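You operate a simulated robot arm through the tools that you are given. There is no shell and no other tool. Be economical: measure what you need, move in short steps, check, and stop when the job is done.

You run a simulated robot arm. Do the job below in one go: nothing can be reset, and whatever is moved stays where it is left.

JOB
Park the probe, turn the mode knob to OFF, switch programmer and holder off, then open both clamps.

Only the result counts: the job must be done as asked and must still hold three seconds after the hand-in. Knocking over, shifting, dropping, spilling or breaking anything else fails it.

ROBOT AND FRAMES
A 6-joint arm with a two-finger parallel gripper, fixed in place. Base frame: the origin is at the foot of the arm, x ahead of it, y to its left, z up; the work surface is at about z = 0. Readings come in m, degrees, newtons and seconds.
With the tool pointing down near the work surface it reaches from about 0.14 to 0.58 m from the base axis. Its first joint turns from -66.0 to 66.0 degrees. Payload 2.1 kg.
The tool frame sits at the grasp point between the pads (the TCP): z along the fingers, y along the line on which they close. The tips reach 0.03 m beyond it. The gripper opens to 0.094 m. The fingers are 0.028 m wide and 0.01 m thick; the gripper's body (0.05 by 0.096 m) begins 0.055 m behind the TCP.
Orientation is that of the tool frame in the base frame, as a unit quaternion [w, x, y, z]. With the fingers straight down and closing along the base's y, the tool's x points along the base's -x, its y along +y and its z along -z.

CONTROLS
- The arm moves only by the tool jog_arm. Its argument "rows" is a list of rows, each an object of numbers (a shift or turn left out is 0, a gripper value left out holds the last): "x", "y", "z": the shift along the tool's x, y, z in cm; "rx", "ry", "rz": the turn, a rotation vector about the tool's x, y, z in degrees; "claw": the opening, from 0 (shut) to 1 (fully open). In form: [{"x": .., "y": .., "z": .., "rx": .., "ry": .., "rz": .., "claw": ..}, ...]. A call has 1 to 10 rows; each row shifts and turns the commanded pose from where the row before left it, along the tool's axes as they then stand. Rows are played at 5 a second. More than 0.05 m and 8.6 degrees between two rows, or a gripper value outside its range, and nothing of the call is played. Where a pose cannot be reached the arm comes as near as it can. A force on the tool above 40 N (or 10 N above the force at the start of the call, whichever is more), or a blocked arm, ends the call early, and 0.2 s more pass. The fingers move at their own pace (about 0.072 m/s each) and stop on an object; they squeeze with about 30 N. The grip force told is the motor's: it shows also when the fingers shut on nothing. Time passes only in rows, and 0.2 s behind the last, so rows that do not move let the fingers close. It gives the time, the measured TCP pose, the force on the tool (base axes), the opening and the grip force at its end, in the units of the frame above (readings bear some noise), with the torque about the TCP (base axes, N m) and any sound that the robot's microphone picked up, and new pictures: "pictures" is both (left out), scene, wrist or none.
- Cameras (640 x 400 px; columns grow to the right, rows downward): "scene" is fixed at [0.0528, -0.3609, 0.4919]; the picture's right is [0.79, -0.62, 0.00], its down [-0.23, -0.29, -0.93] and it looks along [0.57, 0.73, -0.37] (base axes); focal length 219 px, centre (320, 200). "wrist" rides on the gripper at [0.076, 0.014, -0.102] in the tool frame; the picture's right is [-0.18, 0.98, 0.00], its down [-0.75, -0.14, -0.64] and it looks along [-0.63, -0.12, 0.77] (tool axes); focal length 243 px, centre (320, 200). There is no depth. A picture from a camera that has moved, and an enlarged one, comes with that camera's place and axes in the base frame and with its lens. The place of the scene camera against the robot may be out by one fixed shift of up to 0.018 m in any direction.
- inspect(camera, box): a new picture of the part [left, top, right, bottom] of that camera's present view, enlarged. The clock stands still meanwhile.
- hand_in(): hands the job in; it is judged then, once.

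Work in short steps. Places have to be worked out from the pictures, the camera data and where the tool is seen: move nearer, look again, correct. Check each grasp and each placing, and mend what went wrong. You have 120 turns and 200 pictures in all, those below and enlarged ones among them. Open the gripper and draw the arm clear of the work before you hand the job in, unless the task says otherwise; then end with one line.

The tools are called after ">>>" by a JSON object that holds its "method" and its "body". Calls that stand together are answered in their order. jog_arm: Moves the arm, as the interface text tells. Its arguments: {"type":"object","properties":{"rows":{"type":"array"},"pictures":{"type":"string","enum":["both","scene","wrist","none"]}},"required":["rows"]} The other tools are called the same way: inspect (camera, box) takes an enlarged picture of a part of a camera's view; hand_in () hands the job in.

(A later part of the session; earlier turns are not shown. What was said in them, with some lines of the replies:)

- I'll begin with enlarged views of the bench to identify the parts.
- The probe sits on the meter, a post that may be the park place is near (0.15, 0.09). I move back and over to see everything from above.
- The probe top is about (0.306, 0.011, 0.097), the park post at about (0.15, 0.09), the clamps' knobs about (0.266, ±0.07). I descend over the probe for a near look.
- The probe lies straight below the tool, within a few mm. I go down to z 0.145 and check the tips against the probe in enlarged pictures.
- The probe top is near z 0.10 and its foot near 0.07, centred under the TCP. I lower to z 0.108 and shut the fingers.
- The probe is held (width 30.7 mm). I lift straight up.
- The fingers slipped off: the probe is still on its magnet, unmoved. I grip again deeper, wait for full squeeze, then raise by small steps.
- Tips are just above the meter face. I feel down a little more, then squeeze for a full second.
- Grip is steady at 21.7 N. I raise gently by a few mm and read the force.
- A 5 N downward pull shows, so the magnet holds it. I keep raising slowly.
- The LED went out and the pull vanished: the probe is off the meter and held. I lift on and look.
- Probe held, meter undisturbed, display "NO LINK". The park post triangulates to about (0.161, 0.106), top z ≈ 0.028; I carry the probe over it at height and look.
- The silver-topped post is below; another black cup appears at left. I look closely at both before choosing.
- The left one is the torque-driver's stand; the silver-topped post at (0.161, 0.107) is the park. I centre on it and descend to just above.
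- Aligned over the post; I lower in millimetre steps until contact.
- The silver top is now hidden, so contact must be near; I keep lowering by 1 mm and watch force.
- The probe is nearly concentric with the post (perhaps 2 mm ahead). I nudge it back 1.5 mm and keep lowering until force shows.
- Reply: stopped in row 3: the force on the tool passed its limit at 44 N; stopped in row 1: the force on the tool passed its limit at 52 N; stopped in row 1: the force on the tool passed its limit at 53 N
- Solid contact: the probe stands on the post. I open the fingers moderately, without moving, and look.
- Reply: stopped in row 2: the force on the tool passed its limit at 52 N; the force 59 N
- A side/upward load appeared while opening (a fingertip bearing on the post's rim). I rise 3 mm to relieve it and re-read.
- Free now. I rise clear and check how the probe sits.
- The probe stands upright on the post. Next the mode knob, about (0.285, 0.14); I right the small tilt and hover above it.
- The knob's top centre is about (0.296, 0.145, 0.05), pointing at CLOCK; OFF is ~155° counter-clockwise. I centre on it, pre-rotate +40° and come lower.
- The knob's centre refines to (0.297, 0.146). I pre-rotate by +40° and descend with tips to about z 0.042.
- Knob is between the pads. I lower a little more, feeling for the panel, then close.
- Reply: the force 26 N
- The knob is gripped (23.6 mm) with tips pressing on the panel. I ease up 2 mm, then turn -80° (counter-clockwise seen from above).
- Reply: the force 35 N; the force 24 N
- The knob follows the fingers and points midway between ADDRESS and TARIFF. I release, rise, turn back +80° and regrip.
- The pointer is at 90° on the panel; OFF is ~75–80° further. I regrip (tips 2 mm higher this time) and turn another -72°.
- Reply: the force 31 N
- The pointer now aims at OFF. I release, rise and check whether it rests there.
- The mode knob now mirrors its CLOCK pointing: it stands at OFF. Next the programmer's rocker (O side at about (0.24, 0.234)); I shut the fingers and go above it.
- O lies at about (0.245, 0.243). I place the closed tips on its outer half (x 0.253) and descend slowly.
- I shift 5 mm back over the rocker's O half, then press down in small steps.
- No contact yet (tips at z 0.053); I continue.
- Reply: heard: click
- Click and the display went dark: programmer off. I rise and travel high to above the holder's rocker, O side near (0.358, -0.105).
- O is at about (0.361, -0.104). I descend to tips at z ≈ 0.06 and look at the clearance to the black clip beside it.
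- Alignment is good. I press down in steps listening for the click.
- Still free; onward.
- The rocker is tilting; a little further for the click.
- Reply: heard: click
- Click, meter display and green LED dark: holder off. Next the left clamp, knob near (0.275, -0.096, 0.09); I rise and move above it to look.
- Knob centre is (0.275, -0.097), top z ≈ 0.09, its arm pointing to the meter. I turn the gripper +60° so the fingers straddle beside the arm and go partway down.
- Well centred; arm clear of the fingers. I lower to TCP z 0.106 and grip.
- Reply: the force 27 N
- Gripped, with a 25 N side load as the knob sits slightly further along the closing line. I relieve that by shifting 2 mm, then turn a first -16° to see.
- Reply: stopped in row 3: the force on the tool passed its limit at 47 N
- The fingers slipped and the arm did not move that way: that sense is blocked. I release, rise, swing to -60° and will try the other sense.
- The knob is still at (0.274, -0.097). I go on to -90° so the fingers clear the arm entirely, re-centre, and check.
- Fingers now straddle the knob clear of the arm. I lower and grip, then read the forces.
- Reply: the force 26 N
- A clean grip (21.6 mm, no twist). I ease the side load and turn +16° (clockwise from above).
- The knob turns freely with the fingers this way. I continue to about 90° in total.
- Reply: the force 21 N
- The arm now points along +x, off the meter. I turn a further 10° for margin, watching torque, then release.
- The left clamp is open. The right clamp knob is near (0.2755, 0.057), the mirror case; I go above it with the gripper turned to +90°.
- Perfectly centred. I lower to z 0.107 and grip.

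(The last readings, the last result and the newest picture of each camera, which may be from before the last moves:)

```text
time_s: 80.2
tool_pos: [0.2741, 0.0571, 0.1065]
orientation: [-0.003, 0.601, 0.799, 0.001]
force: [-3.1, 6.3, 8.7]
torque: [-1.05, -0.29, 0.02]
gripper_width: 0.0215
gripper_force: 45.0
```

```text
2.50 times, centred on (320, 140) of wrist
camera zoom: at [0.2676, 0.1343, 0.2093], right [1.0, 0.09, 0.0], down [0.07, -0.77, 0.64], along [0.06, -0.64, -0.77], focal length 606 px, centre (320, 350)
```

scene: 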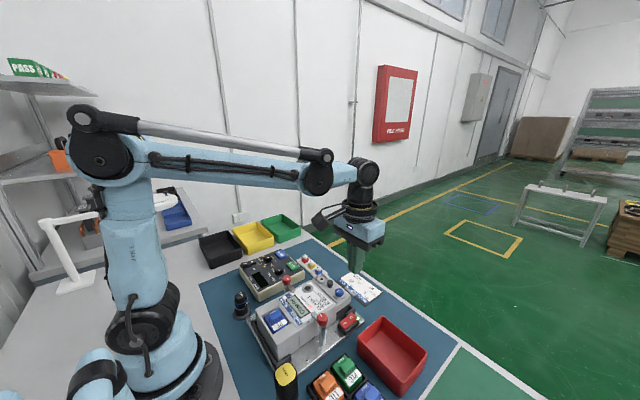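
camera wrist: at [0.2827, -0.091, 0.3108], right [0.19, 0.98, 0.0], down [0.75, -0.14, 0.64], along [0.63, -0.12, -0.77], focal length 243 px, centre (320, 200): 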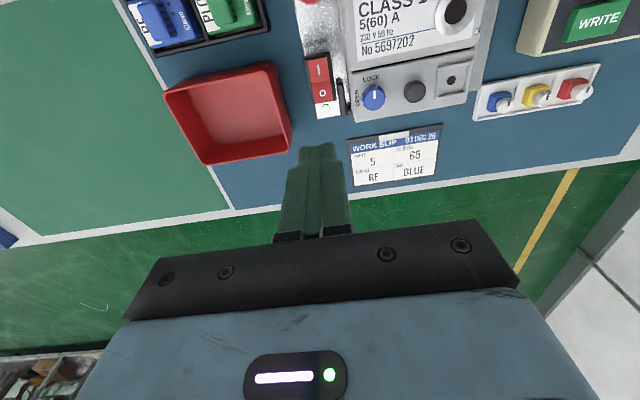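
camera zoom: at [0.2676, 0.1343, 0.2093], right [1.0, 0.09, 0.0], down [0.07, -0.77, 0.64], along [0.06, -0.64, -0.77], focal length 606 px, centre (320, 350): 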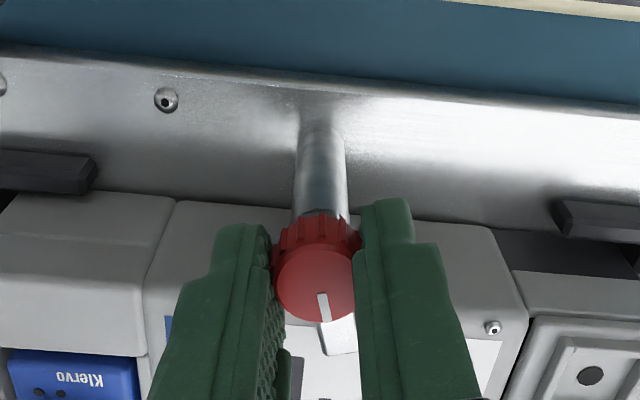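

It turns freely counter-clockwise. I continue to about 98° in total.

>>> {"method": "jog_arm", "body": {"rows": [{"rz": -8}, {"rz": -8}, {"rz": -8}, {"rz": -8}, {"rz": -8}, {}], "pictures": "none"}}

>>> {"method": "jog_arm", "body": {"rows": [{"rz": -8}, {"rz": -8}, {"rz": -8}, {"rz": -8}, {"rz": -8}, {"rz": -4}, {}], "pictures": "none"}}

>>> {"method": "inspect", "body": {"camera": "wrist", "box": [220, 60, 420, 220]}}

```text
time_s: 81.6
tool_pos: [0.2754, 0.0562, 0.107]
orientation: [-0.003, 0.293, 0.956, 0.002]
force: [-5.2, 8.0, 27.0]
torque: [0.35, 0.58, 0.0]
gripper_width: 0.0216
gripper_force: 44.8
```

```text
time_s: 83.2
tool_pos: [0.2765, 0.0575, 0.1053]
orientation: [0.001, -0.087, 0.996, 0.002]
force: [6.5, 12.3, -18.0]
torque: [0.25, -0.73, 0.03]
gripper_width: 0.0213
gripper_force: 45.7
```

```text
2.50 times, centred on (320, 140) of wrist
camera zoom: at [0.1974, 0.0576, 0.2083], right [0.01, 1.0, 0.0], down [0.77, -0.01, 0.64], along [0.64, 0.0, -0.77], focal length 606 px, centre (320, 350)
```

zoom: 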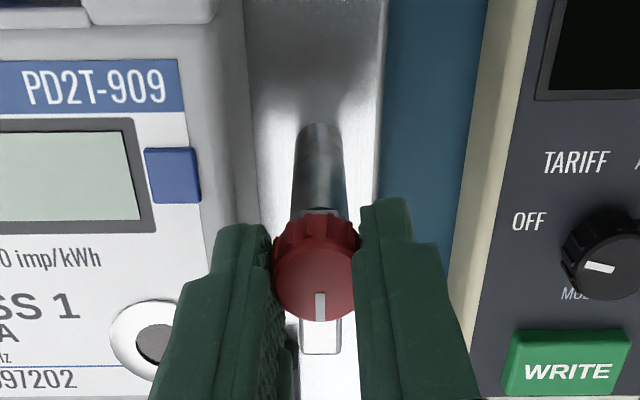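

The right arm is turned off the meter too. I release, rise and draw clear, then check everything.

>>> {"method": "jog_arm", "body": {"rows": [{"claw": 0.55}, {"claw": 0.55}, {}, {"z": -2}, {"z": -4}, {"z": -4.5}, {"z": -4.5}, {"z": -4.5}, {"z": -4.5}, {}], "pictures": "both"}}

>>> {"method": "inspect", "body": {"camera": "wrist", "box": [160, 0, 480, 200]}}

>>> {"method": "inspect", "body": {"camera": "scene", "box": [220, 230, 380, 360]}}

```text
time_s: 85.4
tool_pos: [0.2754, 0.0559, 0.3467]
orientation: [0.0, -0.086, 0.996, 0.002]
force: [0.2, -0.4, -0.2]
torque: [0.03, 0.0, 0.04]
gripper_width: 0.0518
gripper_force: 0.1
camera wrist: at [0.198, 0.0567, 0.4488], right [0.01, 1.0, 0.0], down [0.77, -0.01, 0.64], along [0.64, -0.01, -0.77], focal length 243 px, centre (320, 200)
```

scene: 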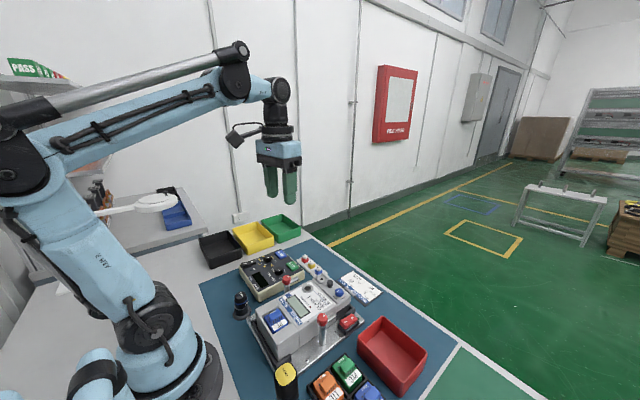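
wrist: 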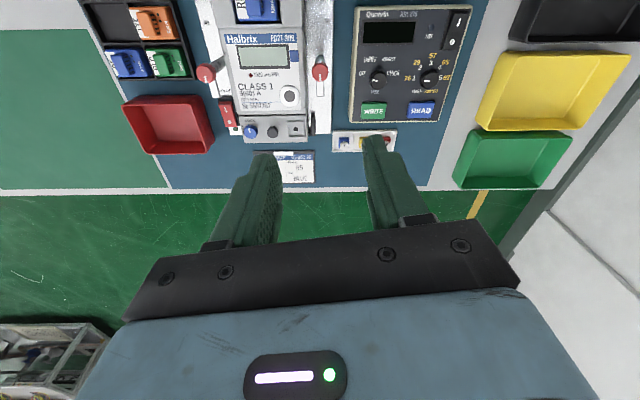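

```text
2.00 times, centred on (320, 100) of wrist
camera zoom: at [0.198, 0.0567, 0.4488], right [0.01, 1.0, 0.0], down [0.77, -0.01, 0.64], along [0.64, -0.01, -0.77], focal length 485 px, centre (320, 400)
```

zoom: 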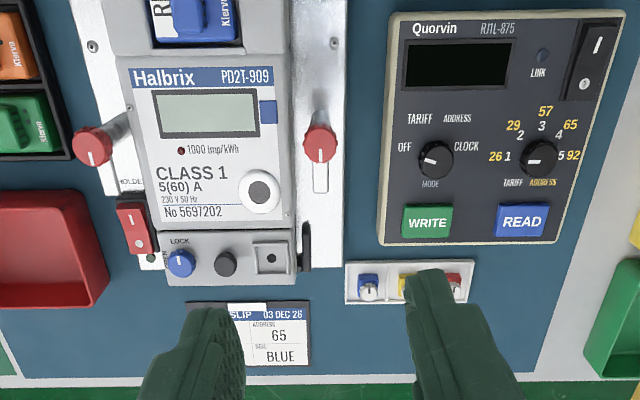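

```text
3.08 times, centred on (300, 295) of scene
camera zoom: at [0.0528, -0.3609, 0.4919], right [0.79, -0.62, 0.0], down [-0.23, -0.29, -0.93], along [0.57, 0.73, -0.37], focal length 675 px, centre (382, -92)
```

zoom: 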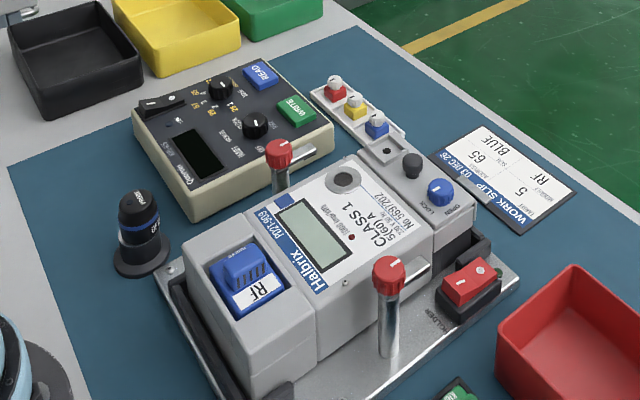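

Everything appears right; one closer check of the mode knob, left clamp and probe.

>>> {"method": "inspect", "body": {"camera": "wrist", "box": [350, 50, 410, 100]}}

>>> {"method": "inspect", "body": {"camera": "scene", "box": [210, 270, 350, 370]}}

>>> {"method": "inspect", "body": {"camera": "wrist", "box": [190, 50, 260, 140]}}

```text
8.00 times, centred on (380, 75) of wrist
camera zoom: at [0.198, 0.0567, 0.4488], right [0.01, 1.0, 0.0], down [0.77, -0.01, 0.64], along [0.64, -0.01, -0.77], focal length 1941 px, centre (-160, 1200)
```

zoom: 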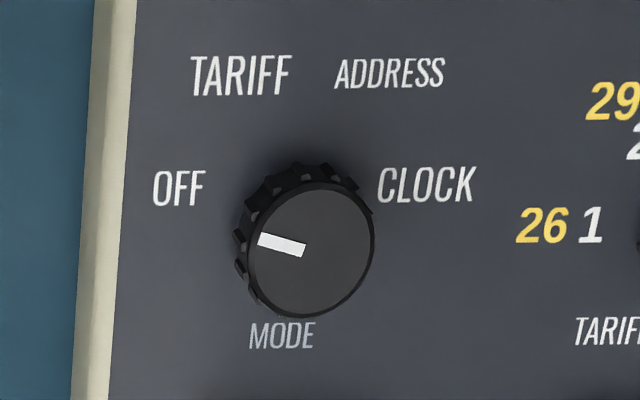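

```text
4.00 times, centred on (280, 320) of scene
camera zoom: at [0.0528, -0.3609, 0.4919], right [0.79, -0.62, 0.0], down [-0.23, -0.29, -0.93], along [0.57, 0.73, -0.37], focal length 878 px, centre (480, -280)
```

zoom: 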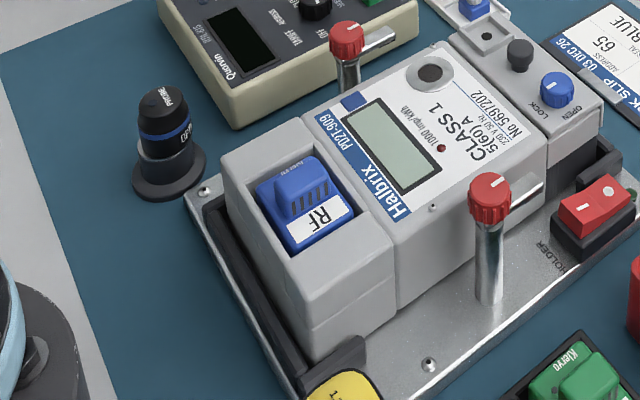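

```text
4.44 times, centred on (225, 95) of wrist
camera zoom: at [0.198, 0.0567, 0.4488], right [0.01, 1.0, 0.0], down [0.77, -0.01, 0.64], along [0.64, -0.01, -0.77], focal length 1078 px, centre (742, 667)
```

zoom: 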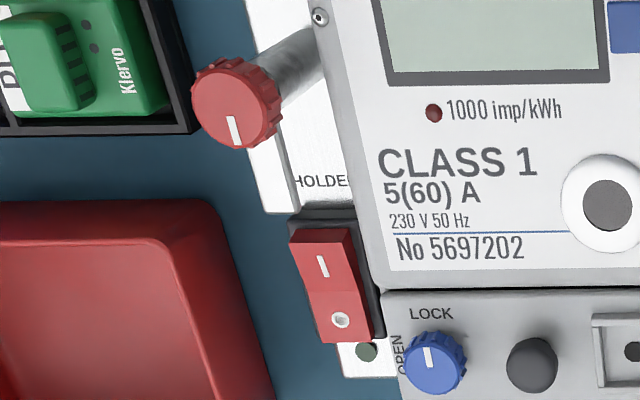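

All checks pass: the probe is on its post, the knob at OFF, both rockers on O with dark displays, both arms swung off the meter, and the gripper open and clear. Handing in.

>>> {"method": "hand_in", "body": {}}

```text
The job is handed in.
```

I parked the probe, turned the mode knob to OFF, switched the programmer and holder off, opened both clamps, and handed the job in with the gripper open and clear of the work.
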